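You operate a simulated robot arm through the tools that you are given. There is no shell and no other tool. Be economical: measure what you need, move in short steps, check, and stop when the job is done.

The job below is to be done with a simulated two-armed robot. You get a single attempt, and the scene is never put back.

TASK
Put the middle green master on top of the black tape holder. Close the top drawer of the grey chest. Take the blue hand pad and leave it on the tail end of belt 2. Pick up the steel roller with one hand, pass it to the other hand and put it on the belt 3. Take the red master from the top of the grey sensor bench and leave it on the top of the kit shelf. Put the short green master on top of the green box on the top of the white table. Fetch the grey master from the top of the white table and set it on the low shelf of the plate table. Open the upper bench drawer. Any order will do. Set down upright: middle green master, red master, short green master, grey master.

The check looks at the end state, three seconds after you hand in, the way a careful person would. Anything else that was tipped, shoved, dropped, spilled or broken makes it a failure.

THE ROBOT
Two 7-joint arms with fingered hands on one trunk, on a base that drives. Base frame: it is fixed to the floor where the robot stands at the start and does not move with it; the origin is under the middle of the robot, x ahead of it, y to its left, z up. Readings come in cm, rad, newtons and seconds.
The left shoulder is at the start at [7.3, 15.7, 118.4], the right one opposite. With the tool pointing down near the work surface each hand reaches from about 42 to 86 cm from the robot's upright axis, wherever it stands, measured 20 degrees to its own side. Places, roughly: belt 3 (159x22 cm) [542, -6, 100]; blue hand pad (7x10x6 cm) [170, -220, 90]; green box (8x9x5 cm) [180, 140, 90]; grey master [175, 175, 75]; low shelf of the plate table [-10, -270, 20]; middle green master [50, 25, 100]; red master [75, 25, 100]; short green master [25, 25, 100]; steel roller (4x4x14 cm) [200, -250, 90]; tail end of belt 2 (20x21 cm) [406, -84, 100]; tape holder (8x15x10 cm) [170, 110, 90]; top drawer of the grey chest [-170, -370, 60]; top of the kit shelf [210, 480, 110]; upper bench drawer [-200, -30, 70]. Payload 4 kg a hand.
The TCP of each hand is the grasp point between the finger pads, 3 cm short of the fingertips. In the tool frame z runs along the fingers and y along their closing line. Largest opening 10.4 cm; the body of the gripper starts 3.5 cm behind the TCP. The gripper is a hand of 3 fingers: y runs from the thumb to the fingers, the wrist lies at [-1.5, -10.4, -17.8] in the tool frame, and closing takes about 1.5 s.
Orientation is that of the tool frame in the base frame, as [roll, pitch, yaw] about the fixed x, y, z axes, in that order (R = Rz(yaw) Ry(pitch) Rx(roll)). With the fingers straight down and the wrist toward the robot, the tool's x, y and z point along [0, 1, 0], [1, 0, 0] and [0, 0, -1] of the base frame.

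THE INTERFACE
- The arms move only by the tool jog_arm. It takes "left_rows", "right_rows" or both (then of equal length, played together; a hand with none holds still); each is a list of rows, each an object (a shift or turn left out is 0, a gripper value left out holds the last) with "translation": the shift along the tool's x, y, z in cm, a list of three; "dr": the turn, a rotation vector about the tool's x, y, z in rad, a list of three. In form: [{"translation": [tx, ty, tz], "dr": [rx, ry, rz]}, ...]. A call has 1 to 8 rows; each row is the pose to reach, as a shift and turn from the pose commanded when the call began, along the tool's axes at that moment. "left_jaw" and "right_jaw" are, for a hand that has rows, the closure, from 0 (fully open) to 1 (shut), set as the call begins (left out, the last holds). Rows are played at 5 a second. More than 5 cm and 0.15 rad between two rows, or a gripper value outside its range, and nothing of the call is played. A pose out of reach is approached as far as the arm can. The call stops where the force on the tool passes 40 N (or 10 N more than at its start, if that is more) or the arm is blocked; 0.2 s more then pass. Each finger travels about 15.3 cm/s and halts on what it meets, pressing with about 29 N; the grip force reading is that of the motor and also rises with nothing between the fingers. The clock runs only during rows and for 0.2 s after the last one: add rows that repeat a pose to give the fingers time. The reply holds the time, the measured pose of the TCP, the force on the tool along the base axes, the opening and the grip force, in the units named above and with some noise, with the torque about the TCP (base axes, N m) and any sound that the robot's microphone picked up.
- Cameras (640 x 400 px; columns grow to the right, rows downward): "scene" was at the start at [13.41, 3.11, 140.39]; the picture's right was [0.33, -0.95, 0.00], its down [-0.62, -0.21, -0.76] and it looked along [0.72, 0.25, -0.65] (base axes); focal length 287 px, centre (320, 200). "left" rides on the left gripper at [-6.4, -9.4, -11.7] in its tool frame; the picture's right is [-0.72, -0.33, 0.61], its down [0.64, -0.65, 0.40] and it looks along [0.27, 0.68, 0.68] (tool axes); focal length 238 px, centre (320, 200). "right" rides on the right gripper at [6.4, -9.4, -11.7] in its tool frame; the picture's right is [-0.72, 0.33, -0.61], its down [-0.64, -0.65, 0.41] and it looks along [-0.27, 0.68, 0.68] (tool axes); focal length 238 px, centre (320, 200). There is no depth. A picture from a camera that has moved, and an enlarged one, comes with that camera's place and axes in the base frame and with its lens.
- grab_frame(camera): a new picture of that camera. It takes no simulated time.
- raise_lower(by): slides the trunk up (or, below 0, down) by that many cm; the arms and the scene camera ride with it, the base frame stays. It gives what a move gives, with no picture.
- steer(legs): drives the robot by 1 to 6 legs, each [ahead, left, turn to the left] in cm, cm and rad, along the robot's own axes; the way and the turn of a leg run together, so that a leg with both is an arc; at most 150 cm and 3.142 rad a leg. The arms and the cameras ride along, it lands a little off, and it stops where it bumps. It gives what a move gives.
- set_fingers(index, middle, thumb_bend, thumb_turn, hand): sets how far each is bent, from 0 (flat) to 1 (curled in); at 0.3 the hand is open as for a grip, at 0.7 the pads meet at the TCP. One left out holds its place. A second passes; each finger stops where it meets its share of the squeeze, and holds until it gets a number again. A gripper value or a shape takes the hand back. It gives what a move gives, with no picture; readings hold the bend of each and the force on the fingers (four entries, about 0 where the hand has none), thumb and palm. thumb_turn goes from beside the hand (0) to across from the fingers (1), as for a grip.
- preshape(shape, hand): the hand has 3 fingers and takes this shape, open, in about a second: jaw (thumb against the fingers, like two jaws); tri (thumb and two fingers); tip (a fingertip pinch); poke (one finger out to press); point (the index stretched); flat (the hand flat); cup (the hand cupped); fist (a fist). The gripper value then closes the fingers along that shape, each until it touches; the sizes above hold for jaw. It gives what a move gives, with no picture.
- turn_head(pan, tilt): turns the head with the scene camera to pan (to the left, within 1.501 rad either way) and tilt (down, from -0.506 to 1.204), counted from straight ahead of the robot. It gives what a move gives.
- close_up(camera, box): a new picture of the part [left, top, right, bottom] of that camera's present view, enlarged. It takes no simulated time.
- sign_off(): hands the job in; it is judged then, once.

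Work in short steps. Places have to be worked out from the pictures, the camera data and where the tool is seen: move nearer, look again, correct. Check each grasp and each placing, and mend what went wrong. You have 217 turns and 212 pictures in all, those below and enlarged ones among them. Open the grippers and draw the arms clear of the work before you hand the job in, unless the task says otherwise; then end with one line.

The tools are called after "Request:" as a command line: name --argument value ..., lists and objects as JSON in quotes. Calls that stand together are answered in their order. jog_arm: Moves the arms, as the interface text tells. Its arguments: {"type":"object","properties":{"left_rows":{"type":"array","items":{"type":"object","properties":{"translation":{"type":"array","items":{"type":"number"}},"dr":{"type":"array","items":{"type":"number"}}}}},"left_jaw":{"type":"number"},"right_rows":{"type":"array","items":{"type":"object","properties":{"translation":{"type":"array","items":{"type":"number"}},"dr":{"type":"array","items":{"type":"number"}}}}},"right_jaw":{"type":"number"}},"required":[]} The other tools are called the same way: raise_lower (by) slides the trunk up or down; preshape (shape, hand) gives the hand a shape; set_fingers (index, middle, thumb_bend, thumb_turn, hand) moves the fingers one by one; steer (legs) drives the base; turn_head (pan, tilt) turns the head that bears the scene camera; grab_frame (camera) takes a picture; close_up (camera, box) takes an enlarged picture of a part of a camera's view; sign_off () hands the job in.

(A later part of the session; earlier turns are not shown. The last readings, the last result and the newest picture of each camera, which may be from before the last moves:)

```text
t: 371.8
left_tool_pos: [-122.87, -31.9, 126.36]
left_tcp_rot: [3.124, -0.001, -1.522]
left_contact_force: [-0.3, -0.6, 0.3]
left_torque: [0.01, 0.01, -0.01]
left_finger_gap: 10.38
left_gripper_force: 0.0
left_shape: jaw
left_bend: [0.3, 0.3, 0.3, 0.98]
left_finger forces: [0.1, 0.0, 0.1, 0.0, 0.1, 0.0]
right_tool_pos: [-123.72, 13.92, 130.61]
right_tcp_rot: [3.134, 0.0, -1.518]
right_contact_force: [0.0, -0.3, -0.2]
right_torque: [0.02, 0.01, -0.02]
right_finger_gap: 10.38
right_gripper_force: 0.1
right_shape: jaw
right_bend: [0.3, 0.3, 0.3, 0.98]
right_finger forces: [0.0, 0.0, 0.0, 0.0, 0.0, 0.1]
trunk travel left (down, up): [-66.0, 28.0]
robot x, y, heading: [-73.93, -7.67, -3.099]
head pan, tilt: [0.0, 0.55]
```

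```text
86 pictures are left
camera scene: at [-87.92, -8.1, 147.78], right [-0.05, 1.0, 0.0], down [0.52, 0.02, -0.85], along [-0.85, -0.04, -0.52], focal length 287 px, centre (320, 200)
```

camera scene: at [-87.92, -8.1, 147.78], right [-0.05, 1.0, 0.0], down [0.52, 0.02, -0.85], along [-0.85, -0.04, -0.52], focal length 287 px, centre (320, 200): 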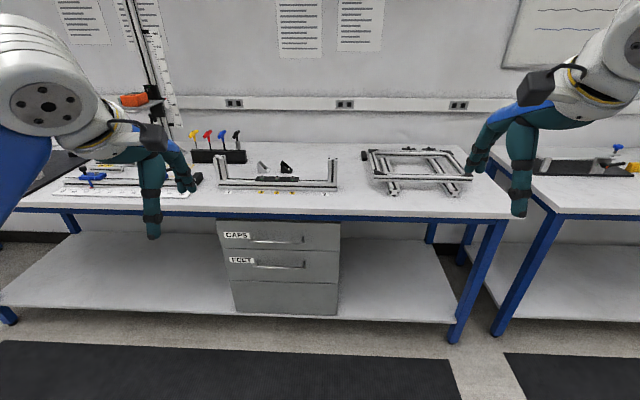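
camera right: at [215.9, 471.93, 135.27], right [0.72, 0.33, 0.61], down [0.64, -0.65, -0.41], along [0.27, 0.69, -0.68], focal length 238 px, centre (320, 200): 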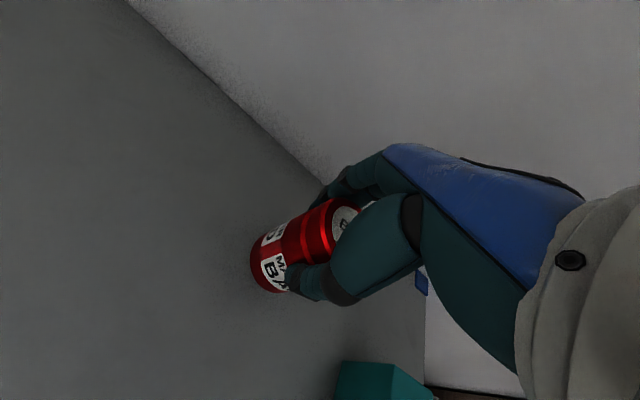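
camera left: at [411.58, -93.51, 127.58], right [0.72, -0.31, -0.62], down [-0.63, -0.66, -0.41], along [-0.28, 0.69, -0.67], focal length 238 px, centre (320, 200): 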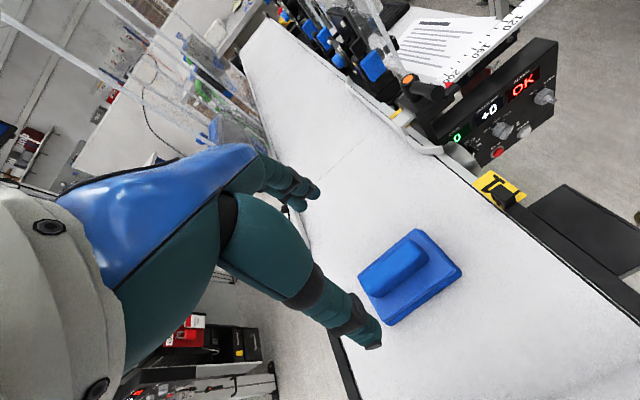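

The pedestal shows "CAPS" (upper) and "FELT" drawers with bar handles. I'll zoom in on the upper handle.

Request:
close_up --camera "scene" --box '[205, 200, 355, 320]'

Request:
grab_frame --camera "left"

```text
3.33 times, centred on (280, 260) of scene
camera zoom: at [-87.92, -8.1, 147.78], right [-0.05, 1.0, 0.0], down [0.52, 0.02, -0.85], along [-0.85, -0.04, -0.52], focal length 957 px, centre (453, 0)
```

zoom: 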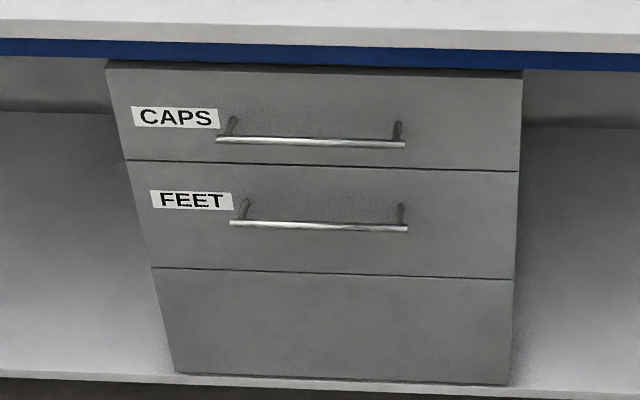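

```text
84 pictures are left
camera left: at [-113.52, -25.0, 137.69], right [0.28, 0.73, -0.62], down [0.68, -0.61, -0.42], along [-0.68, -0.3, -0.67], focal length 238 px, centre (320, 200)
```

left: 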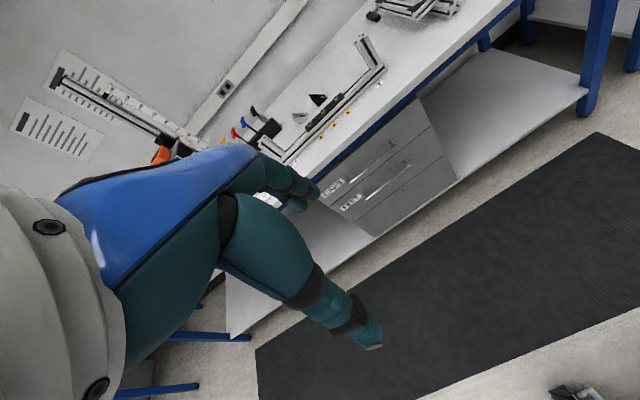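

The upper (CAPS) handle bar is at about (-182, -30, 69), along y, about 3 cm off the face. I'll turn the left hand to point forward (fingers over, thumb under), starting well clear.

Request:
jog_arm --left_rows '[{"translation": [0, 2, 0], "dr": [-0.14, 0, 0]}, {"translation": [0, 4, 0], "dr": [-0.28, 0, 0]}, {"translation": [0, 6, 0], "dr": [-0.42, 0, 0]}, {"translation": [0, 8, 0], "dr": [-0.56, 0, 0]}, {"translation": [0, 10, 0], "dr": [-0.7, 0, 0]}, {"translation": [0, 12, 0], "dr": [-0.84, 0, 0]}, {"translation": [0, 14, 0], "dr": [-0.98, 0, 0]}, {"translation": [0, 15, 0], "dr": [-1.12, 0, 0]}]'

Request:
jog_arm --left_rows '[{"translation": [0, 0, 0], "dr": [-0.14, 0, 0]}, {"translation": [0, 0, 0], "dr": [-0.28, 0, 0]}, {"translation": [0, 0, 0], "dr": [-0.43, 0, 0]}, {"translation": [0, 0, 0], "dr": [-0.43, 0, 0]}]'

Request:
raise_lower --by -38

Request:
grab_frame --camera "scene"

Request:
grab_frame --camera "left"

```text
t: 373.6
left_tool_pos: [-137.95, -32.6, 126.57]
left_tcp_rot: [2.002, 0.0, -1.522]
left_contact_force: [0.0, 0.4, 0.2]
left_torque: [-0.02, 0.03, 0.0]
left_finger_gap: 10.38
left_gripper_force: 0.1
left_shape: jaw
left_bend: [0.3, 0.3, 0.3, 0.98]
left_finger forces: [0.1, 0.1, 0.1, 0.0, 0.1, 0.0]
right_tool_pos: [-123.93, 13.97, 130.61]
right_tcp_rot: [3.136, 0.0, -1.517]
right_contact_force: [0.0, 0.1, 0.4]
right_torque: [0.01, 0.01, -0.01]
right_finger_gap: 10.35
right_gripper_force: 0.0
right_shape: jaw
right_bend: [0.3, 0.3, 0.3, 0.98]
right_finger forces: [0.1, 0.1, 0.0, 0.0, 0.0, 0.0]
trunk travel left (down, up): [-66.0, 28.0]
robot x, y, heading: [-73.94, -7.76, -3.095]
head pan, tilt: [0.0, 0.55]
```

```text
t: 374.6
left_tool_pos: [-137.9, -32.27, 126.48]
left_tcp_rot: [1.572, -0.001, -1.521]
left_contact_force: [-0.1, -0.1, 0.8]
left_torque: [0.0, 0.0, 0.01]
left_finger_gap: 10.39
left_gripper_force: 0.1
left_shape: jaw
left_bend: [0.3, 0.3, 0.3, 0.98]
left_finger forces: [0.1, 0.0, 0.1, 0.0, 0.1, 0.0]
right_tool_pos: [-123.77, 14.07, 130.63]
right_tcp_rot: [3.135, 0.0, -1.518]
right_contact_force: [-0.2, -0.9, 0.9]
right_torque: [0.03, 0.02, -0.02]
right_finger_gap: 10.36
right_gripper_force: 0.1
right_shape: jaw
right_bend: [0.3, 0.3, 0.3, 0.98]
right_finger forces: [0.0, 0.0, 0.0, 0.0, 0.1, 0.0]
trunk travel left (down, up): [-66.0, 28.0]
robot x, y, heading: [-73.4, -7.71, -3.1]
head pan, tilt: [0.0, 0.55]
```

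```text
t: 378.3
left_tool_pos: [-137.82, -32.49, 88.59]
left_tcp_rot: [1.572, 0.0, -1.52]
left_contact_force: [-0.4, -0.2, 0.7]
left_torque: [-0.01, -0.01, 0.03]
left_finger_gap: 10.38
left_gripper_force: 0.1
left_shape: jaw
left_bend: [0.3, 0.3, 0.3, 0.98]
left_finger forces: [0.0, 0.1, 0.1, 0.0, 0.2, 0.0]
right_tool_pos: [-123.81, 13.93, 92.61]
right_tcp_rot: [3.135, 0.001, -1.519]
right_contact_force: [0.6, 0.6, 0.3]
right_torque: [0.0, -0.04, 0.0]
right_finger_gap: 10.39
right_gripper_force: 0.2
right_shape: jaw
right_bend: [0.3, 0.3, 0.3, 0.98]
right_finger forces: [0.1, 0.0, 0.1, 0.0, 0.1, 0.0]
trunk travel left (down, up): [-28.0, 66.0]
robot x, y, heading: [-73.77, -8.06, -3.091]
head pan, tilt: [0.0, 0.55]
```

```text
83 pictures are left
camera scene: at [-87.79, -8.11, 109.79], right [-0.05, 1.0, 0.0], down [0.52, 0.02, -0.85], along [-0.85, -0.04, -0.52], focal length 287 px, centre (320, 200)
```

scene: 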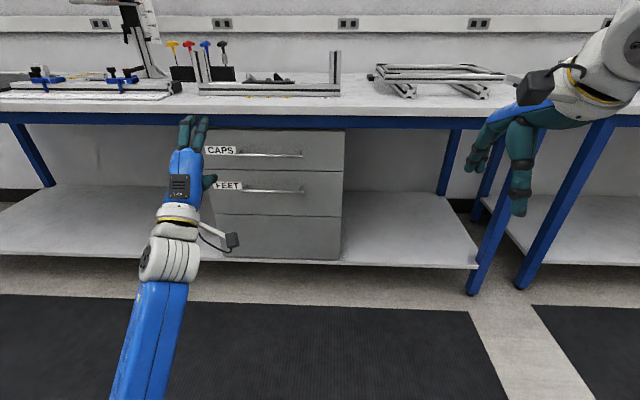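

```text
82 pictures are left
camera left: at [-126.4, -25.58, 79.04], right [-0.65, 0.69, -0.33], down [-0.37, -0.66, -0.65], along [-0.67, -0.3, 0.68], focal length 238 px, centre (320, 200)
```

left: 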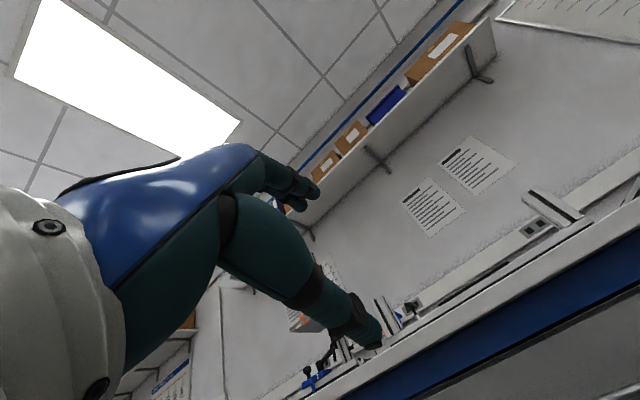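

From the two trunk heights, the handle bar is at about (-177, -29, 72). I'll lower the trunk 16, square up the heading, and drive in partway.

Request:
raise_lower --by -16.3

Request:
steer --legs '[[20, 0, -0.05]]'

Request:
close_up --camera "scene" --box '[100, 40, 420, 240]'

Request:
grab_frame --camera "left"

```text
t: 380.1
left_tool_pos: [-137.84, -32.55, 72.29]
left_tcp_rot: [1.572, 0.0, -1.521]
left_contact_force: [-0.6, -0.6, 0.0]
left_torque: [0.0, 0.01, 0.02]
left_finger_gap: 10.39
left_gripper_force: 0.1
left_shape: jaw
left_bend: [0.3, 0.3, 0.3, 0.98]
left_finger forces: [0.0, 0.1, 0.0, 0.1, 0.0, 0.0]
right_tool_pos: [-123.72, 13.93, 76.4]
right_tcp_rot: [3.134, 0.0, -1.517]
right_contact_force: [-0.5, 0.0, -0.1]
right_torque: [0.01, 0.03, 0.01]
right_finger_gap: 10.38
right_gripper_force: 0.0
right_shape: jaw
right_bend: [0.3, 0.3, 0.3, 0.98]
right_finger forces: [0.1, 0.0, 0.0, 0.0, 0.0, 0.0]
trunk travel left (down, up): [-11.7, 82.3]
robot x, y, heading: [-73.64, -8.1, -3.096]
head pan, tilt: [0.0, 0.55]
```

```text
t: 381.7
left_tool_pos: [-158.98, -29.86, 72.27]
left_tcp_rot: [1.575, 0.0, -1.569]
left_contact_force: [0.2, -0.1, 1.3]
left_torque: [-0.01, 0.02, -0.01]
left_finger_gap: 10.37
left_gripper_force: 0.0
left_shape: jaw
left_bend: [0.3, 0.3, 0.3, 0.98]
left_finger forces: [0.0, 0.1, 0.1, 0.1, 0.0, 0.0]
right_tool_pos: [-142.58, 15.84, 76.34]
right_tcp_rot: [3.134, 0.0, -1.566]
right_contact_force: [-0.4, 0.0, 0.8]
right_torque: [0.0, -0.01, 0.0]
right_finger_gap: 10.36
right_gripper_force: 0.0
right_shape: jaw
right_bend: [0.3, 0.3, 0.3, 0.98]
right_finger forces: [0.0, 0.0, 0.1, 0.0, 0.0, 0.0]
trunk travel left (down, up): [-11.7, 82.3]
robot x, y, heading: [-93.7, -8.03, 3.14]
head pan, tilt: [0.0, 0.55]
```

```text
2.00 times, centred on (260, 140) of scene
camera zoom: at [-107.76, -7.9, 93.47], right [0.0, 1.0, 0.0], down [0.53, 0.0, -0.85], along [-0.85, 0.0, -0.53], focal length 574 px, centre (440, 320)
```

zoom: 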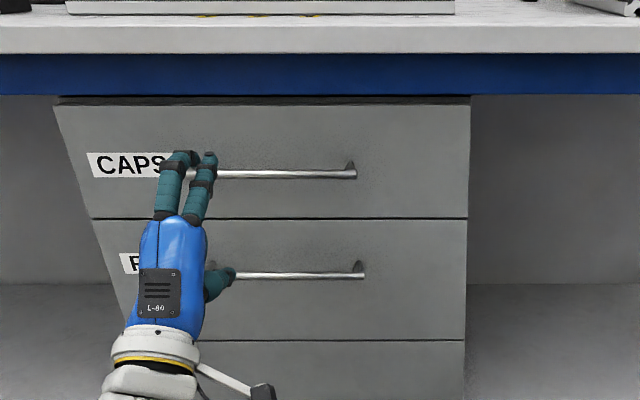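

```text
80 pictures are left
camera left: at [-147.14, -23.52, 62.68], right [-0.61, 0.72, -0.33], down [-0.4, -0.64, -0.65], along [-0.68, -0.27, 0.68], focal length 238 px, centre (320, 200)
```

left: 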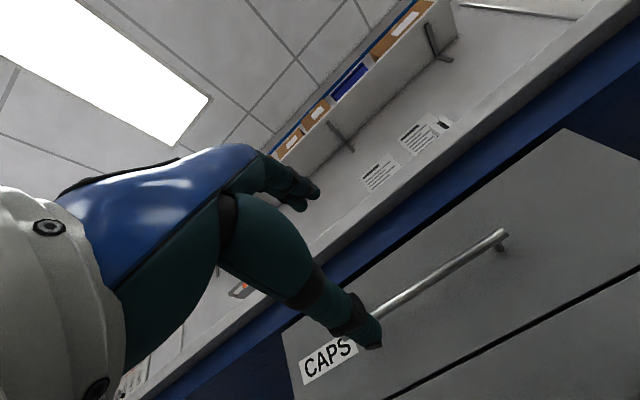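

The bar is at x≈-178.3, z≈71, and the hand's y≈-30 is near its middle. I'll lower 1.3 and drive in 18 cm so the open hand straddles the bar.

Request:
raise_lower --by -1.2

Request:
steer --legs '[[17.5, 0, 0]]'

Request:
close_up --camera "scene" --box '[100, 40, 420, 240]'

Request:
grab_frame --camera "left"

```text
t: 382.3
left_tool_pos: [-158.77, -29.87, 71.29]
left_tcp_rot: [1.573, 0.0, -1.568]
left_contact_force: [0.2, -0.6, 1.1]
left_torque: [0.01, -0.02, 0.0]
left_finger_gap: 10.38
left_gripper_force: 0.0
left_shape: jaw
left_bend: [0.3, 0.3, 0.3, 0.98]
left_finger forces: [0.1, 0.0, 0.0, 0.1, 0.1, 0.1]
right_tool_pos: [-142.49, 15.75, 75.22]
right_tcp_rot: [3.132, 0.002, -1.564]
right_contact_force: [0.2, -0.4, 0.0]
right_torque: [0.02, 0.01, -0.01]
right_finger_gap: 10.35
right_gripper_force: 0.0
right_shape: jaw
right_bend: [0.3, 0.3, 0.3, 0.98]
right_finger forces: [0.1, 0.0, 0.0, 0.0, 0.0, 0.1]
trunk travel left (down, up): [-10.5, 83.5]
robot x, y, heading: [-93.61, -8.1, 3.14]
head pan, tilt: [0.0, 0.55]
```

```text
t: 383.8
left_tool_pos: [-176.4, -29.64, 71.06]
left_tcp_rot: [1.573, 0.0, -1.572]
left_contact_force: [0.5, 0.1, 0.3]
left_torque: [0.0, 0.02, -0.04]
left_finger_gap: 10.38
left_gripper_force: 0.0
left_shape: jaw
left_bend: [0.3, 0.3, 0.3, 0.98]
left_finger forces: [0.0, 0.0, 0.1, 0.0, 0.0, 0.0]
right_tool_pos: [-160.04, 16.15, 75.16]
right_tcp_rot: [3.133, -0.001, -1.571]
right_contact_force: [0.5, 0.3, -0.6]
right_torque: [-0.02, -0.04, -0.02]
right_finger_gap: 10.38
right_gripper_force: 0.0
right_shape: jaw
right_bend: [0.3, 0.3, 0.3, 0.98]
right_finger forces: [0.0, 0.1, 0.1, 0.0, 0.1, 0.0]
trunk travel left (down, up): [-10.5, 83.5]
robot x, y, heading: [-111.25, -8.39, 3.137]
head pan, tilt: [0.0, 0.55]
```

```text
2.00 times, centred on (260, 140) of scene
camera zoom: at [-125.25, -7.78, 92.27], right [0.01, 1.0, 0.0], down [0.53, 0.0, -0.85], along [-0.85, 0.0, -0.53], focal length 574 px, centre (440, 320)
```

zoom: 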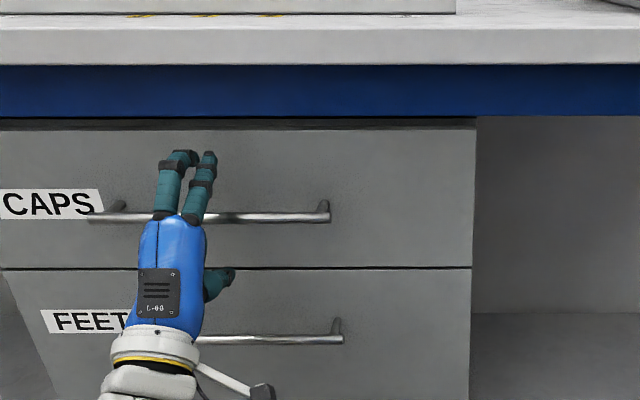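

```text
78 pictures are left
camera left: at [-164.61, -23.29, 61.53], right [-0.61, 0.72, -0.33], down [-0.4, -0.64, -0.65], along [-0.68, -0.27, 0.68], focal length 238 px, centre (320, 200)
```

left: 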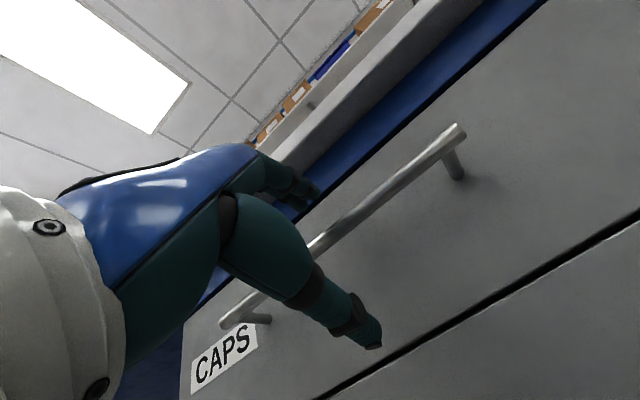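

The bar sits between thumb and fingers, about 1 cm ahead of the TCP. I'll advance 1 cm and close.

Request:
jog_arm --left_rows '[{"translation": [0, 0, 1.0]}, {"translation": [0, 0, 1.0]}]'

Request:
jog_arm --left_rows '[{"translation": [0, 0, 0]}, {"translation": [0, 0, 0]}, {"translation": [0, 0, 0]}, {"translation": [0, 0, 0]}, {"translation": [0, 0, 0]}, {"translation": [0, 0, 0]}, {"translation": [0, 0, 0]}, {"translation": [0, 0, 0]}]' --left_jaw 1

Request:
grab_frame --camera "left"

```text
t: 384.4
left_tool_pos: [-177.2, -29.61, 71.18]
left_tcp_rot: [1.57, 0.0, -1.572]
left_contact_force: [-0.5, 0.1, -0.2]
left_torque: [-0.01, 0.03, 0.03]
left_finger_gap: 10.39
left_gripper_force: 0.1
left_shape: jaw
left_bend: [0.3, 0.3, 0.3, 0.98]
left_finger forces: [0.0, 0.0, 0.0, 0.0, 0.0, 0.0]
right_tool_pos: [-159.85, 16.21, 75.3]
right_tcp_rot: [3.131, 0.0, -1.568]
right_contact_force: [0.4, 0.0, 0.6]
right_torque: [-0.02, 0.01, 0.0]
right_finger_gap: 10.38
right_gripper_force: 0.1
right_shape: jaw
right_bend: [0.3, 0.3, 0.3, 0.98]
right_finger forces: [0.0, 0.0, 0.0, 0.1, 0.0, 0.0]
trunk travel left (down, up): [-10.5, 83.5]
robot x, y, heading: [-111.01, -8.18, 3.137]
head pan, tilt: [0.0, 0.55]
```

```text
t: 386.2
left_tool_pos: [-177.23, -29.8, 71.26]
left_tcp_rot: [1.573, 0.0, -1.57]
left_contact_force: [-3.7, -0.5, -0.5]
left_torque: [0.05, 0.01, -0.01]
left_finger_gap: 0.01
left_gripper_force: 29.3
left_shape: jaw
left_bend: [0.7, 0.7, 0.64, 1.0]
left_finger forces: [8.5, 0.9, 0.0, 0.0, 30.4, 0.0]
right_tool_pos: [-159.85, 16.07, 75.14]
right_tcp_rot: [3.131, 0.002, -1.568]
right_contact_force: [-1.1, 0.3, 0.4]
right_torque: [-0.01, 0.01, -0.03]
right_finger_gap: 10.36
right_gripper_force: 0.1
right_shape: jaw
right_bend: [0.3, 0.3, 0.3, 0.98]
right_finger forces: [0.1, 0.0, 0.1, 0.0, 0.1, 0.0]
trunk travel left (down, up): [-10.5, 83.5]
robot x, y, heading: [-110.97, -8.17, 3.142]
head pan, tilt: [0.0, 0.55]
```

```text
77 pictures are left
camera left: at [-165.52, -23.36, 61.58], right [-0.61, 0.72, -0.33], down [-0.4, -0.64, -0.65], along [-0.68, -0.27, 0.68], focal length 238 px, centre (320, 200)
```

left: 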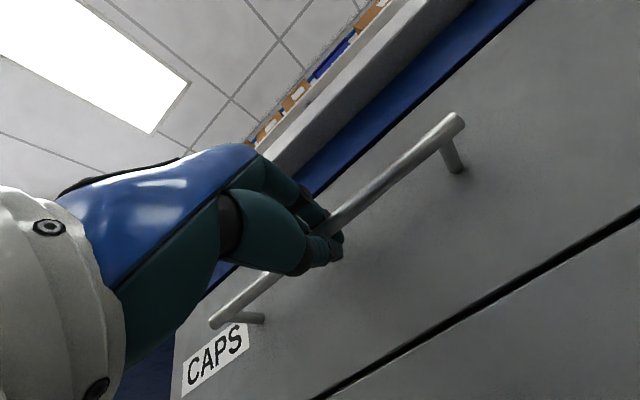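

The fingers and thumb closed around the bar. I'll pull by driving back 12 cm and look.

Request:
steer --legs '[[-12, 0, 0]]'

Request:
grab_frame --camera "scene"

```text
t: 387.5
left_tool_pos: [-165.36, -29.82, 71.18]
left_tcp_rot: [1.573, 0.0, -1.574]
left_contact_force: [0.0, 2.9, -5.0]
left_torque: [0.02, -0.02, -0.04]
left_finger_gap: 0.0
left_gripper_force: 29.1
left_shape: jaw
left_bend: [0.7, 0.7, 0.66, 1.0]
left_finger forces: [6.3, 1.6, 0.1, 0.0, 0.0, 0.0]
right_tool_pos: [-147.77, 16.04, 75.16]
right_tcp_rot: [3.133, 0.0, -1.569]
right_contact_force: [-0.8, -0.1, 0.0]
right_torque: [-0.04, -0.02, 0.01]
right_finger_gap: 10.37
right_gripper_force: 0.2
right_shape: jaw
right_bend: [0.3, 0.3, 0.3, 0.98]
right_finger forces: [0.0, 0.1, 0.1, 0.0, 0.1, 0.0]
trunk travel left (down, up): [-10.5, 83.5]
robot x, y, heading: [-98.78, -7.99, 3.138]
head pan, tilt: [0.0, 0.55]
```

```text
76 pictures are left
camera scene: at [-113.24, -7.83, 92.27], right [0.01, 1.0, 0.0], down [0.52, 0.0, -0.85], along [-0.85, 0.0, -0.52], focal length 287 px, centre (320, 200)
```

scene: 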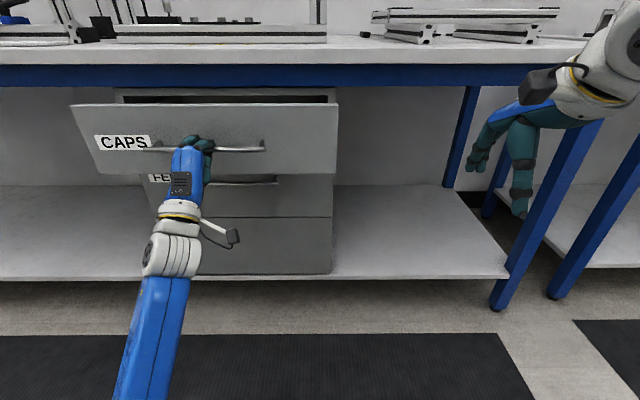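

The drawer is coming out. I'll pull another 14 cm.

Request:
steer --legs '[[-14, 0, 0]]'

Request:
grab_frame --camera "scene"

```text
t: 388.8
left_tool_pos: [-151.36, -29.8, 71.18]
left_tcp_rot: [1.572, 0.0, -1.574]
left_contact_force: [0.7, 4.7, -7.8]
left_torque: [0.01, -0.07, -0.04]
left_finger_gap: 0.02
left_gripper_force: 29.3
left_shape: jaw
left_bend: [0.7, 0.7, 0.67, 1.0]
left_finger forces: [4.7, 1.5, 0.1, 0.0, 0.1, 0.0]
right_tool_pos: [-133.79, 16.0, 75.21]
right_tcp_rot: [3.131, -0.002, -1.57]
right_contact_force: [0.1, -0.3, 0.1]
right_torque: [-0.01, -0.02, 0.0]
right_finger_gap: 10.38
right_gripper_force: 0.1
right_shape: jaw
right_bend: [0.3, 0.3, 0.3, 0.98]
right_finger forces: [0.1, 0.0, 0.1, 0.1, 0.1, 0.0]
trunk travel left (down, up): [-10.5, 83.5]
robot x, y, heading: [-85.07, -8.13, 3.14]
head pan, tilt: [0.0, 0.55]
```

```text
75 pictures are left
camera scene: at [-99.41, -7.88, 92.26], right [0.01, 1.0, 0.0], down [0.53, 0.0, -0.85], along [-0.85, 0.0, -0.53], focal length 287 px, centre (320, 200)
```

scene: 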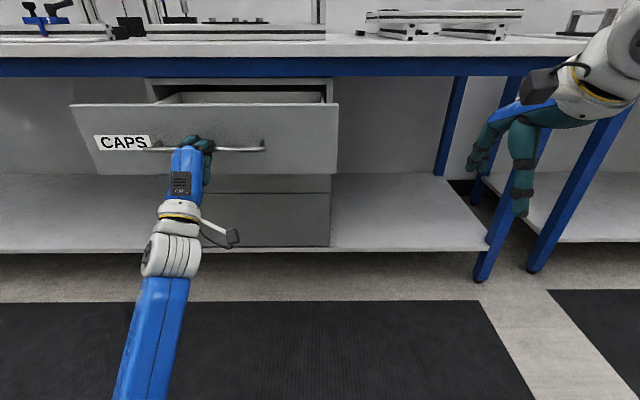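

It's about 26 cm open. I'll pull a little further, then release the handle and back off.

Request:
steer --legs '[[-8, 0, 0]]'

Request:
jog_arm --left_rows '[{"translation": [0, 0, 0]}, {"translation": [0, 0, 0]}, {"translation": [0, 0, 0]}, {"translation": [0, 0, 0]}, {"translation": [0, 0, 0]}, {"translation": [0, 0, 0]}, {"translation": [0, 0, 0]}]' --left_jaw 0

Request:
grab_frame --camera "left"

```text
t: 389.8
left_tool_pos: [-143.39, -29.76, 71.1]
left_tcp_rot: [1.574, 0.0, -1.572]
left_contact_force: [-16.1, 2.2, -3.4]
left_torque: [0.01, -0.08, -0.02]
left_finger_gap: 0.0
left_gripper_force: 29.1
left_shape: jaw
left_bend: [0.7, 0.7, 0.67, 1.0]
left_finger forces: [7.7, 3.0, 0.0, 0.0, 33.2, 0.0]
right_tool_pos: [-125.82, 15.92, 75.24]
right_tcp_rot: [3.132, 0.0, -1.569]
right_contact_force: [0.6, 0.1, -0.3]
right_torque: [0.03, -0.02, 0.02]
right_finger_gap: 10.35
right_gripper_force: 0.1
right_shape: jaw
right_bend: [0.3, 0.3, 0.3, 0.98]
right_finger forces: [0.1, 0.1, 0.0, 0.0, 0.0, 0.0]
trunk travel left (down, up): [-10.5, 83.5]
robot x, y, heading: [-77.19, -8.31, 3.137]
head pan, tilt: [0.0, 0.55]
```

```text
t: 391.4
left_tool_pos: [-143.09, -29.86, 71.51]
left_tcp_rot: [1.57, 0.0, -1.572]
left_contact_force: [-0.3, -0.1, -0.5]
left_torque: [-0.01, 0.01, -0.03]
left_finger_gap: 10.36
left_gripper_force: 0.1
left_shape: jaw
left_bend: [0.3, 0.3, 0.3, 0.98]
left_finger forces: [0.0, 0.1, 0.0, 0.0, 0.1, 0.0]
right_tool_pos: [-125.54, 16.11, 75.68]
right_tcp_rot: [3.128, 0.002, -1.572]
right_contact_force: [-0.3, 0.9, -0.2]
right_torque: [-0.03, -0.01, -0.01]
right_finger_gap: 10.37
right_gripper_force: 0.0
right_shape: jaw
right_bend: [0.3, 0.3, 0.3, 0.98]
right_finger forces: [0.1, 0.0, 0.0, 0.0, 0.0, 0.0]
trunk travel left (down, up): [-10.5, 83.5]
robot x, y, heading: [-77.31, -8.54, 3.138]
head pan, tilt: [0.0, 0.55]
```

```text
74 pictures are left
camera left: at [-131.39, -23.44, 61.82], right [-0.61, 0.72, -0.32], down [-0.41, -0.64, -0.65], along [-0.68, -0.27, 0.69], focal length 238 px, centre (320, 200)
```

left: 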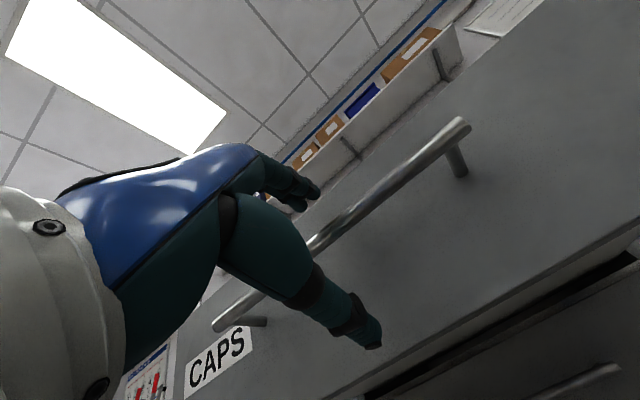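

Released; the drawer is about 34 cm out. I'll back off, turn south, move into the west aisle and look for the grey chest.

Request:
steer --legs '[[-20, 0, 0], [0, 0, 1.572], [0, -15, 0], [75, 0, 0]]'

Request:
raise_lower --by 30

Request:
turn_head --pan -0.3 --tilt 0.25

Request:
grab_frame --camera "scene"

```text
t: 401.5
left_tool_pos: [-51.74, -148.7, 71.41]
left_tcp_rot: [1.569, 0.001, -0.006]
left_contact_force: [0.1, -0.1, -0.7]
left_torque: [0.0, -0.01, 0.01]
left_finger_gap: 10.36
left_gripper_force: 0.1
left_shape: jaw
left_bend: [0.3, 0.3, 0.3, 0.98]
left_finger forces: [0.0, 0.0, 0.0, 0.0, 0.1, 0.0]
right_tool_pos: [-97.48, -130.97, 75.4]
right_tcp_rot: [3.127, -0.001, -0.005]
right_contact_force: [0.2, 0.4, 0.0]
right_torque: [-0.01, 0.01, 0.0]
right_finger_gap: 10.37
right_gripper_force: 0.2
right_shape: jaw
right_bend: [0.3, 0.3, 0.3, 0.98]
right_finger forces: [0.0, 0.1, 0.1, 0.0, 0.0, 0.0]
trunk travel left (down, up): [-10.5, 83.5]
robot x, y, heading: [-73.13, -82.46, -1.581]
head pan, tilt: [0.0, 0.55]
```

```text
t: 404.5
left_tool_pos: [-51.82, -148.68, 101.46]
left_tcp_rot: [1.568, 0.0, -0.011]
left_contact_force: [-0.1, 0.4, 1.2]
left_torque: [0.05, -0.02, 0.01]
left_finger_gap: 10.35
left_gripper_force: 0.0
left_shape: jaw
left_bend: [0.3, 0.3, 0.3, 0.98]
left_finger forces: [0.1, 0.0, 0.0, 0.2, 0.0, 0.0]
right_tool_pos: [-97.51, -130.72, 105.61]
right_tcp_rot: [3.125, -0.001, -0.003]
right_contact_force: [-0.1, 0.1, 0.1]
right_torque: [-0.01, 0.03, 0.01]
right_finger_gap: 10.38
right_gripper_force: 0.0
right_shape: jaw
right_bend: [0.3, 0.3, 0.3, 0.98]
right_finger forces: [0.0, 0.0, 0.0, 0.0, 0.0, 0.0]
trunk travel left (down, up): [-40.5, 53.5]
robot x, y, heading: [-72.78, -82.64, -1.579]
head pan, tilt: [0.0, 0.55]
```

```text
t: 405.3
left_tool_pos: [-51.81, -148.56, 101.53]
left_tcp_rot: [1.565, 0.001, -0.009]
left_contact_force: [-0.1, -0.8, 0.3]
left_torque: [0.02, -0.02, 0.01]
left_finger_gap: 10.38
left_gripper_force: 0.0
left_shape: jaw
left_bend: [0.3, 0.3, 0.3, 0.98]
left_finger forces: [0.0, 0.0, 0.0, 0.0, 0.1, 0.0]
right_tool_pos: [-97.51, -130.85, 105.55]
right_tcp_rot: [3.126, 0.0, -0.005]
right_contact_force: [-0.7, -0.3, -0.2]
right_torque: [0.0, 0.02, 0.04]
right_finger_gap: 10.37
right_gripper_force: 0.0
right_shape: jaw
right_bend: [0.3, 0.3, 0.3, 0.98]
right_finger forces: [0.0, 0.0, 0.1, 0.1, 0.0, 0.0]
trunk travel left (down, up): [-40.5, 53.5]
robot x, y, heading: [-73.07, -82.58, -1.581]
head pan, tilt: [-0.3, 0.25]
```

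```text
73 pictures are left
camera scene: at [-75.83, -96.68, 125.04], right [-0.95, 0.31, 0.0], down [0.08, 0.24, -0.97], along [-0.3, -0.92, -0.25], focal length 287 px, centre (320, 200)
```

scene: 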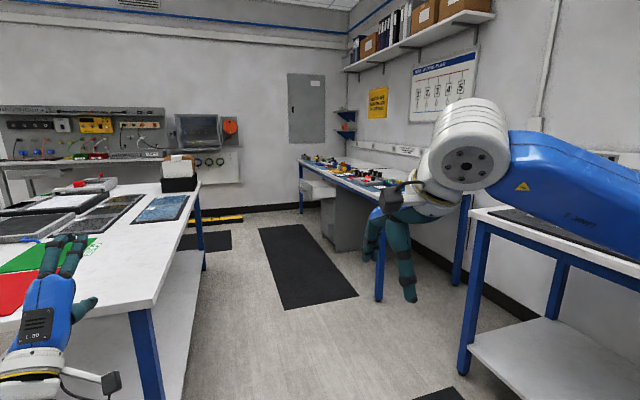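

The grey chest is under the south-west bench with its top drawer sticking out eastward at about (-158, -355). I'll shift west, turn to face west, and slide south down the aisle.

Request:
steer --legs '[[0, -25, 0], [0, 0, -1.56], [0, 120, 0], [0, 110, 0]]'

Request:
turn_head --pan 0.4 --tilt 0.6

Request:
grab_frame --camera "scene"

```text
t: 421.9
left_tool_pos: [-166.47, -335.95, 101.49]
left_tcp_rot: [1.567, -0.001, -1.567]
left_contact_force: [0.5, -0.1, -0.5]
left_torque: [-0.01, -0.01, -0.01]
left_finger_gap: 10.35
left_gripper_force: 0.1
left_shape: jaw
left_bend: [0.3, 0.3, 0.3, 0.98]
left_finger forces: [0.1, 0.1, 0.1, 0.1, 0.0, 0.0]
right_tool_pos: [-149.05, -290.25, 105.68]
right_tcp_rot: [3.125, 0.001, -1.567]
right_contact_force: [0.7, 0.0, -0.5]
right_torque: [-0.01, 0.01, -0.02]
right_finger_gap: 10.37
right_gripper_force: 0.1
right_shape: jaw
right_bend: [0.3, 0.3, 0.3, 0.98]
right_finger forces: [0.0, 0.1, 0.1, 0.1, 0.1, 0.1]
trunk travel left (down, up): [-40.5, 53.5]
robot x, y, heading: [-100.96, -314.23, 3.14]
head pan, tilt: [-0.3, 0.25]
```

```text
t: 423.0
left_tool_pos: [-166.36, -336.22, 101.65]
left_tcp_rot: [1.566, 0.0, -1.567]
left_contact_force: [-0.2, -0.3, 0.1]
left_torque: [-0.03, -0.02, 0.0]
left_finger_gap: 10.38
left_gripper_force: 0.0
left_shape: jaw
left_bend: [0.3, 0.3, 0.3, 0.98]
left_finger forces: [0.1, 0.0, 0.0, 0.1, 0.1, 0.1]
right_tool_pos: [-148.93, -290.25, 105.59]
right_tcp_rot: [3.126, 0.0, -1.566]
right_contact_force: [-0.5, -0.2, -0.1]
right_torque: [0.0, 0.0, -0.02]
right_finger_gap: 10.35
right_gripper_force: 0.0
right_shape: jaw
right_bend: [0.3, 0.3, 0.3, 0.98]
right_finger forces: [0.1, 0.0, 0.0, 0.0, 0.0, 0.0]
trunk travel left (down, up): [-40.5, 53.5]
robot x, y, heading: [-100.54, -314.41, 3.142]
head pan, tilt: [0.4, 0.6]
```

```text
72 pictures are left
camera scene: at [-114.04, -317.59, 121.84], right [-0.39, 0.92, 0.0], down [0.52, 0.22, -0.82], along [-0.76, -0.32, -0.57], focal length 287 px, centre (320, 200)
```

scene: 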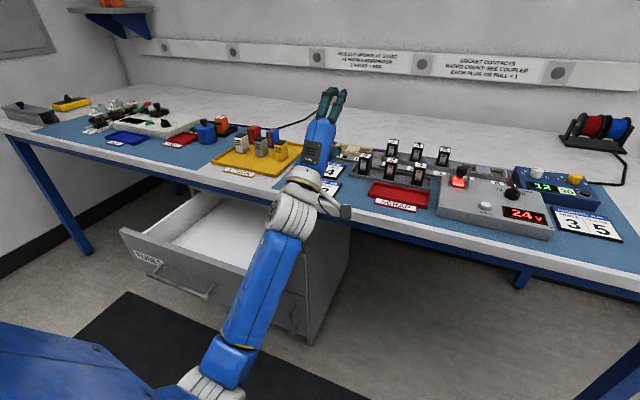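

The open drawer ("FUSES") front is at x≈-147, its handle bar at about (-144, -367, 65); it should close to a face at x≈-171. I'll retract the left hand and turn it to point down again so its finger backs can push the handle.

Request:
jog_arm --left_rows '[{"translation": [0, 0, -2.7], "dr": [0.14, 0, 0]}, {"translation": [0, 0, -5.4], "dr": [0.28, 0, 0]}, {"translation": [0, 0, -8.1], "dr": [0.42, 0, 0]}, {"translation": [0, 0, -10.8], "dr": [0.56, 0, 0]}, {"translation": [0, 0, -13.5], "dr": [0.7, 0, 0]}, {"translation": [0, 0, -16.2], "dr": [0.84, 0, 0]}, {"translation": [0, 0, -18.9], "dr": [0.98, 0, 0]}, {"translation": [0, 0, -21], "dr": [1.12, 0, 0]}]'

Request:
jog_arm --left_rows '[{"translation": [0, 0, 0], "dr": [0.14, 0, 0]}, {"translation": [0, 0, 0], "dr": [0.28, 0, 0]}, {"translation": [0, 0, 0], "dr": [0.45, 0, 0]}, {"translation": [0, 0, 0], "dr": [0.45, 0, 0]}]'

Request:
steer --legs '[[-9, 31, 0]]'

Request:
grab_frame --camera "scene"

Request:
grab_frame --camera "left"

```text
t: 424.8
left_tool_pos: [-147.46, -335.88, 102.84]
left_tcp_rot: [2.691, -0.003, -1.566]
left_contact_force: [0.8, -0.7, 0.1]
left_torque: [-0.01, -0.01, 0.0]
left_finger_gap: 10.38
left_gripper_force: 0.1
left_shape: jaw
left_bend: [0.3, 0.3, 0.3, 0.98]
left_finger forces: [0.0, 0.0, 0.1, 0.0, 0.1, 0.1]
left hand out of reach, approached as far as the arm can: row 5, 6, 7, 8
right_tool_pos: [-148.95, -290.21, 105.57]
right_tcp_rot: [3.125, 0.0, -1.569]
right_contact_force: [-0.3, 0.4, 0.4]
right_torque: [0.04, 0.0, 0.02]
right_finger_gap: 10.35
right_gripper_force: 0.1
right_shape: jaw
right_bend: [0.3, 0.3, 0.3, 0.98]
right_finger forces: [0.0, 0.0, 0.0, 0.1, 0.0, 0.0]
trunk travel left (down, up): [-40.5, 53.5]
robot x, y, heading: [-100.79, -314.13, 3.143]
head pan, tilt: [0.4, 0.6]
```

```text
refused: row 3 steps farther than a row can; nothing moved
```

```text
t: 427.0
left_tool_pos: [-138.63, -366.69, 102.95]
left_tcp_rot: [2.688, 0.0, -1.574]
left_contact_force: [-0.8, 0.3, 0.6]
left_torque: [-0.01, 0.02, -0.02]
left_finger_gap: 10.41
left_gripper_force: 0.1
left_shape: jaw
left_bend: [0.3, 0.3, 0.3, 0.98]
left_finger forces: [0.0, 0.0, 0.0, 0.1, 0.0, 0.0]
right_tool_pos: [-139.79, -321.05, 105.58]
right_tcp_rot: [3.126, -0.001, -1.57]
right_contact_force: [0.2, -0.5, 0.8]
right_torque: [0.03, -0.01, -0.01]
right_finger_gap: 10.36
right_gripper_force: 0.0
right_shape: jaw
right_bend: [0.3, 0.3, 0.3, 0.98]
right_finger forces: [0.0, 0.0, 0.1, 0.1, 0.0, 0.1]
trunk travel left (down, up): [-40.5, 53.5]
robot x, y, heading: [-91.85, -345.2, 3.136]
head pan, tilt: [0.4, 0.6]
```

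```text
71 pictures are left
camera scene: at [-104.98, -348.34, 121.84], right [-0.38, 0.92, 0.0], down [0.52, 0.21, -0.82], along [-0.76, -0.32, -0.57], focal length 287 px, centre (320, 200)
```

scene: 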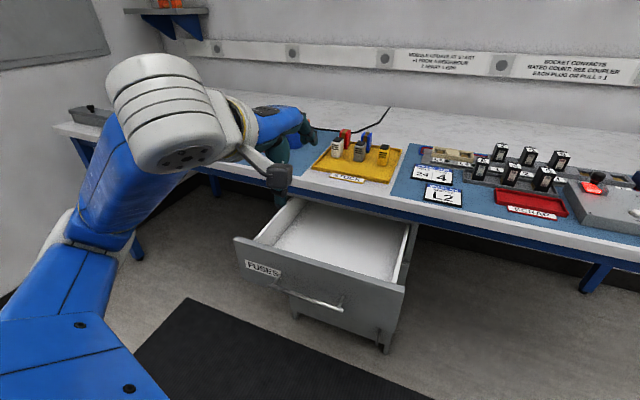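

```text
70 pictures are left
camera left: at [-124.85, -360.37, 109.08], right [0.03, 0.72, -0.7], down [0.41, -0.64, -0.65], along [-0.91, -0.27, -0.31], focal length 238 px, centre (320, 200)
```

left: 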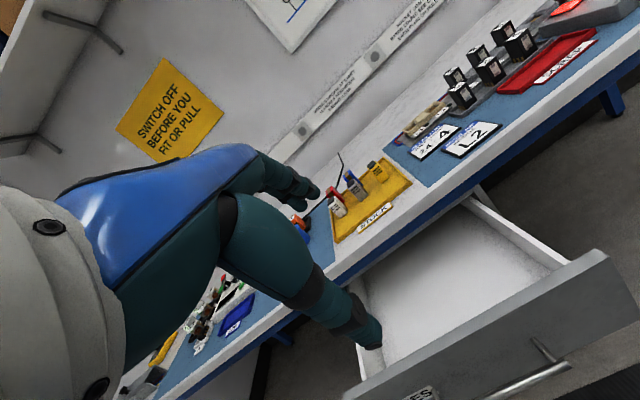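

The drawer front is at x≈-148 (y -348..-390) and the handle at z≈64, in line with the left hand. I'll finish turning the hand down, pull back a bit, and make it a closed fist.

Request:
jog_arm --left_rows '[{"translation": [0, -1.5, -0.7], "dr": [0.15, 0, 0]}, {"translation": [0, -3, -1.5], "dr": [0.3, 0, 0]}, {"translation": [0, -4.5, -2.2], "dr": [0.44, 0, 0]}, {"translation": [0, -4.5, -2.2], "dr": [0.44, 0, 0]}, {"translation": [0, -4.5, -2.2], "dr": [0.44, 0, 0]}, {"translation": [0, -4.5, -2.2], "dr": [0.44, 0, 0]}]' --left_jaw 1

Request:
raise_lower --by -25

Request:
grab_frame --camera "scene"

```text
t: 428.4
left_tool_pos: [-133.28, -367.18, 102.57]
left_tcp_rot: [3.126, 0.001, -1.573]
left_contact_force: [0.3, 0.2, -0.1]
left_torque: [0.01, -0.01, 0.01]
left_finger_gap: 0.0
left_gripper_force: 29.4
left_shape: jaw
left_bend: [0.7, 0.7, 0.46, 1.0]
left_finger forces: [0.0, 0.0, 0.1, 0.0, 0.1, 0.1]
right_tool_pos: [-139.66, -321.36, 105.71]
right_tcp_rot: [3.123, 0.002, -1.571]
right_contact_force: [-0.6, 0.3, -1.6]
right_torque: [0.02, -0.01, 0.02]
right_finger_gap: 10.38
right_gripper_force: 0.1
right_shape: jaw
right_bend: [0.3, 0.3, 0.3, 0.98]
right_finger forces: [0.0, 0.0, 0.0, 0.0, 0.1, 0.1]
trunk travel left (down, up): [-40.5, 53.5]
robot x, y, heading: [-91.53, -345.58, 3.134]
head pan, tilt: [0.4, 0.6]
```

```text
t: 430.9
left_tool_pos: [-133.34, -367.15, 77.78]
left_tcp_rot: [3.125, 0.002, -1.573]
left_contact_force: [0.3, 0.5, -1.3]
left_torque: [-0.02, 0.02, -0.01]
left_finger_gap: 0.0
left_gripper_force: 28.7
left_shape: jaw
left_bend: [0.7, 0.7, 0.46, 1.0]
left_finger forces: [0.1, 0.1, 0.0, 0.0, 0.2, 0.0]
right_tool_pos: [-139.64, -321.39, 80.68]
right_tcp_rot: [3.123, 0.003, -1.571]
right_contact_force: [0.4, -0.3, 0.2]
right_torque: [-0.02, -0.03, 0.01]
right_finger_gap: 10.39
right_gripper_force: 0.0
right_shape: jaw
right_bend: [0.3, 0.3, 0.3, 0.98]
right_finger forces: [0.0, 0.0, 0.1, 0.1, 0.0, 0.1]
trunk travel left (down, up): [-15.5, 78.5]
robot x, y, heading: [-91.32, -345.45, 3.134]
head pan, tilt: [0.4, 0.6]
```

```text
69 pictures are left
camera scene: at [-104.91, -348.73, 96.84], right [-0.38, 0.92, 0.0], down [0.52, 0.22, -0.82], along [-0.76, -0.32, -0.57], focal length 287 px, centre (320, 200)
```

scene: 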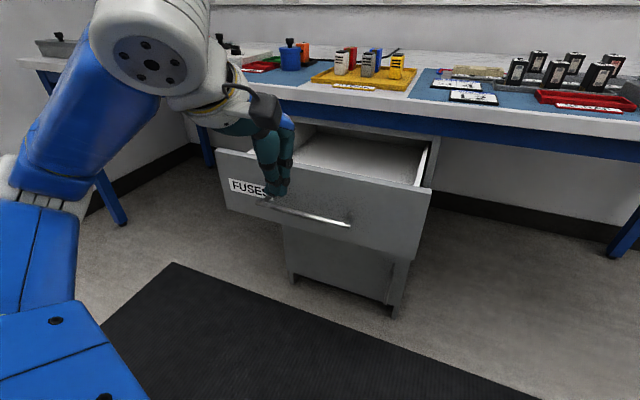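

The fist is in front of the handle. I'll lower 14 more, then push forward with the arm in steps.

Request:
raise_lower --by -14

Request:
jog_arm --left_rows '[{"translation": [0, 3, 0]}, {"translation": [0, 6, 0]}, {"translation": [0, 9, 0]}, {"translation": [0, 12, 0]}, {"translation": [0, 15, 0]}, {"translation": [0, 18, 0]}]'

Request:
grab_frame --camera "scene"

```text
t: 432.6
left_tool_pos: [-133.34, -367.09, 63.86]
left_tcp_rot: [3.126, 0.002, -1.573]
left_contact_force: [-0.3, 0.3, -0.7]
left_torque: [0.03, 0.0, 0.0]
left_finger_gap: 0.01
left_gripper_force: 28.8
left_shape: jaw
left_bend: [0.7, 0.7, 0.46, 1.0]
left_finger forces: [0.0, 0.1, 0.0, 0.2, 0.1, 0.0]
right_tool_pos: [-139.64, -321.39, 66.81]
right_tcp_rot: [3.124, 0.001, -1.572]
right_contact_force: [1.3, -0.1, -0.7]
right_torque: [-0.01, -0.01, 0.0]
right_finger_gap: 10.39
right_gripper_force: 0.0
right_shape: jaw
right_bend: [0.3, 0.3, 0.3, 0.98]
right_finger forces: [0.1, 0.0, 0.1, 0.1, 0.0, 0.0]
trunk travel left (down, up): [-1.5, 92.5]
robot x, y, heading: [-91.83, -345.5, 3.129]
head pan, tilt: [0.4, 0.6]
```

```text
t: 434.0
left_tool_pos: [-151.33, -366.95, 64.03]
left_tcp_rot: [3.126, 0.0, -1.574]
left_contact_force: [0.4, -0.5, -0.2]
left_torque: [0.01, 0.02, -0.01]
left_finger_gap: 0.0
left_gripper_force: 29.3
left_shape: jaw
left_bend: [0.7, 0.7, 0.46, 1.0]
left_finger forces: [0.0, 0.1, 0.0, 0.0, 0.0, 0.0]
right_tool_pos: [-139.69, -321.36, 66.71]
right_tcp_rot: [3.124, 0.002, -1.57]
right_contact_force: [-0.5, 0.4, -0.4]
right_torque: [-0.02, -0.01, 0.0]
right_finger_gap: 10.38
right_gripper_force: 0.0
right_shape: jaw
right_bend: [0.3, 0.3, 0.3, 0.98]
right_finger forces: [0.0, 0.0, 0.0, 0.0, 0.0, 0.0]
trunk travel left (down, up): [-1.5, 92.5]
robot x, y, heading: [-91.23, -345.52, 3.132]
head pan, tilt: [0.4, 0.6]
```

```text
68 pictures are left
camera scene: at [-104.95, -348.7, 82.82], right [-0.38, 0.92, 0.0], down [0.52, 0.22, -0.82], along [-0.76, -0.32, -0.57], focal length 287 px, centre (320, 200)
```

scene: 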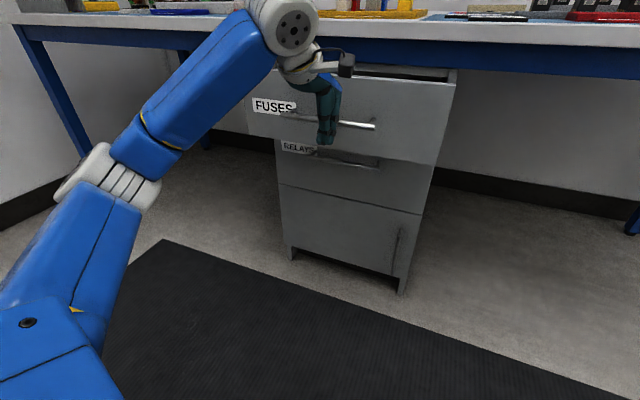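

The drawer is closing. I'll push further until it stops.

Request:
jog_arm --left_rows '[{"translation": [0, 2.5, 0]}, {"translation": [0, 5, 0]}, {"translation": [0, 7, 0]}, {"translation": [0, 9, 0]}, {"translation": [0, 11, 0]}, {"translation": [0, 13, 0]}]'

Request:
grab_frame --camera "scene"

```text
t: 435.4
left_tool_pos: [-164.23, -367.08, 64.41]
left_tcp_rot: [3.124, 0.001, -1.573]
left_contact_force: [7.2, 0.0, 2.9]
left_torque: [0.01, 0.07, 0.09]
left_finger_gap: 0.0
left_gripper_force: 29.3
left_shape: jaw
left_bend: [0.7, 0.7, 0.46, 1.0]
left_finger forces: [0.0, 7.6, 0.0, 0.0, 0.1, 0.1]
right_tool_pos: [-139.56, -321.35, 66.79]
right_tcp_rot: [3.123, 0.002, -1.569]
right_contact_force: [0.3, 0.5, -0.6]
right_torque: [0.0, -0.02, -0.02]
right_finger_gap: 10.36
right_gripper_force: 0.0
right_shape: jaw
right_bend: [0.3, 0.3, 0.3, 0.98]
right_finger forces: [0.1, 0.0, 0.0, 0.0, 0.0, 0.0]
trunk travel left (down, up): [-1.5, 92.5]
robot x, y, heading: [-91.73, -345.37, 3.136]
head pan, tilt: [0.4, 0.6]
```

```text
67 pictures are left
camera scene: at [-104.82, -348.67, 82.86], right [-0.38, 0.92, 0.0], down [0.52, 0.22, -0.82], along [-0.76, -0.32, -0.57], focal length 287 px, centre (320, 200)
```

scene: 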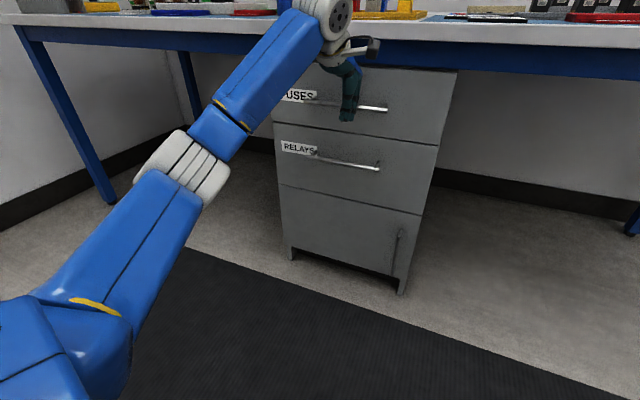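

It looks shut with a 7 N reaction. I'll press 1.5 cm more to seat it, then withdraw and zoom.

Request:
jog_arm --left_rows '[{"translation": [0, 0.8, 0]}, {"translation": [0, 1.5, 0]}, {"translation": [0, -3, 0]}, {"translation": [0, -7.5, 0]}, {"translation": [0, -12, 0]}, {"translation": [0, -16.5, 0]}]'

Request:
close_up --camera "scene" --box '[220, 20, 500, 220]'

```text
t: 436.8
left_tool_pos: [-147.77, -367.25, 63.87]
left_tcp_rot: [3.127, 0.002, -1.572]
left_contact_force: [0.4, -0.6, 0.3]
left_torque: [0.02, -0.02, 0.0]
left_finger_gap: 0.0
left_gripper_force: 28.8
left_shape: jaw
left_bend: [0.7, 0.7, 0.48, 1.0]
left_finger forces: [0.0, 0.0, 0.0, 0.0, 0.0, 0.0]
right_tool_pos: [-139.58, -321.27, 66.9]
right_tcp_rot: [3.124, 0.002, -1.571]
right_contact_force: [-0.1, -0.8, 0.6]
right_torque: [0.0, 0.03, -0.01]
right_finger_gap: 10.37
right_gripper_force: 0.0
right_shape: jaw
right_bend: [0.3, 0.3, 0.3, 0.98]
right_finger forces: [0.0, 0.0, 0.1, 0.1, 0.0, 0.0]
trunk travel left (down, up): [-1.5, 92.5]
robot x, y, heading: [-91.55, -345.14, 3.134]
head pan, tilt: [0.4, 0.6]
```

```text
2.00 times, centred on (360, 120) of scene
camera zoom: at [-104.88, -348.75, 82.84], right [-0.38, 0.92, 0.0], down [0.52, 0.22, -0.82], along [-0.76, -0.32, -0.57], focal length 574 px, centre (240, 360)
```

zoom: 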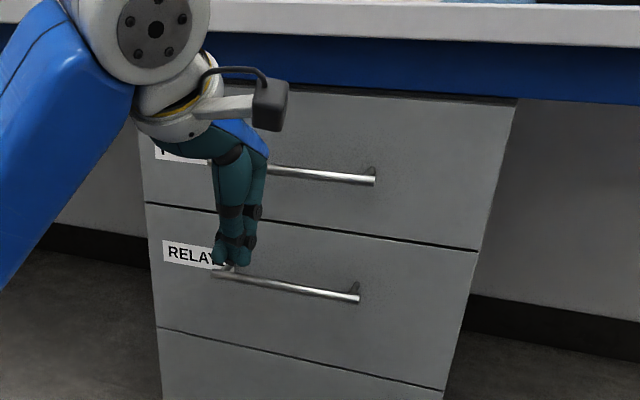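

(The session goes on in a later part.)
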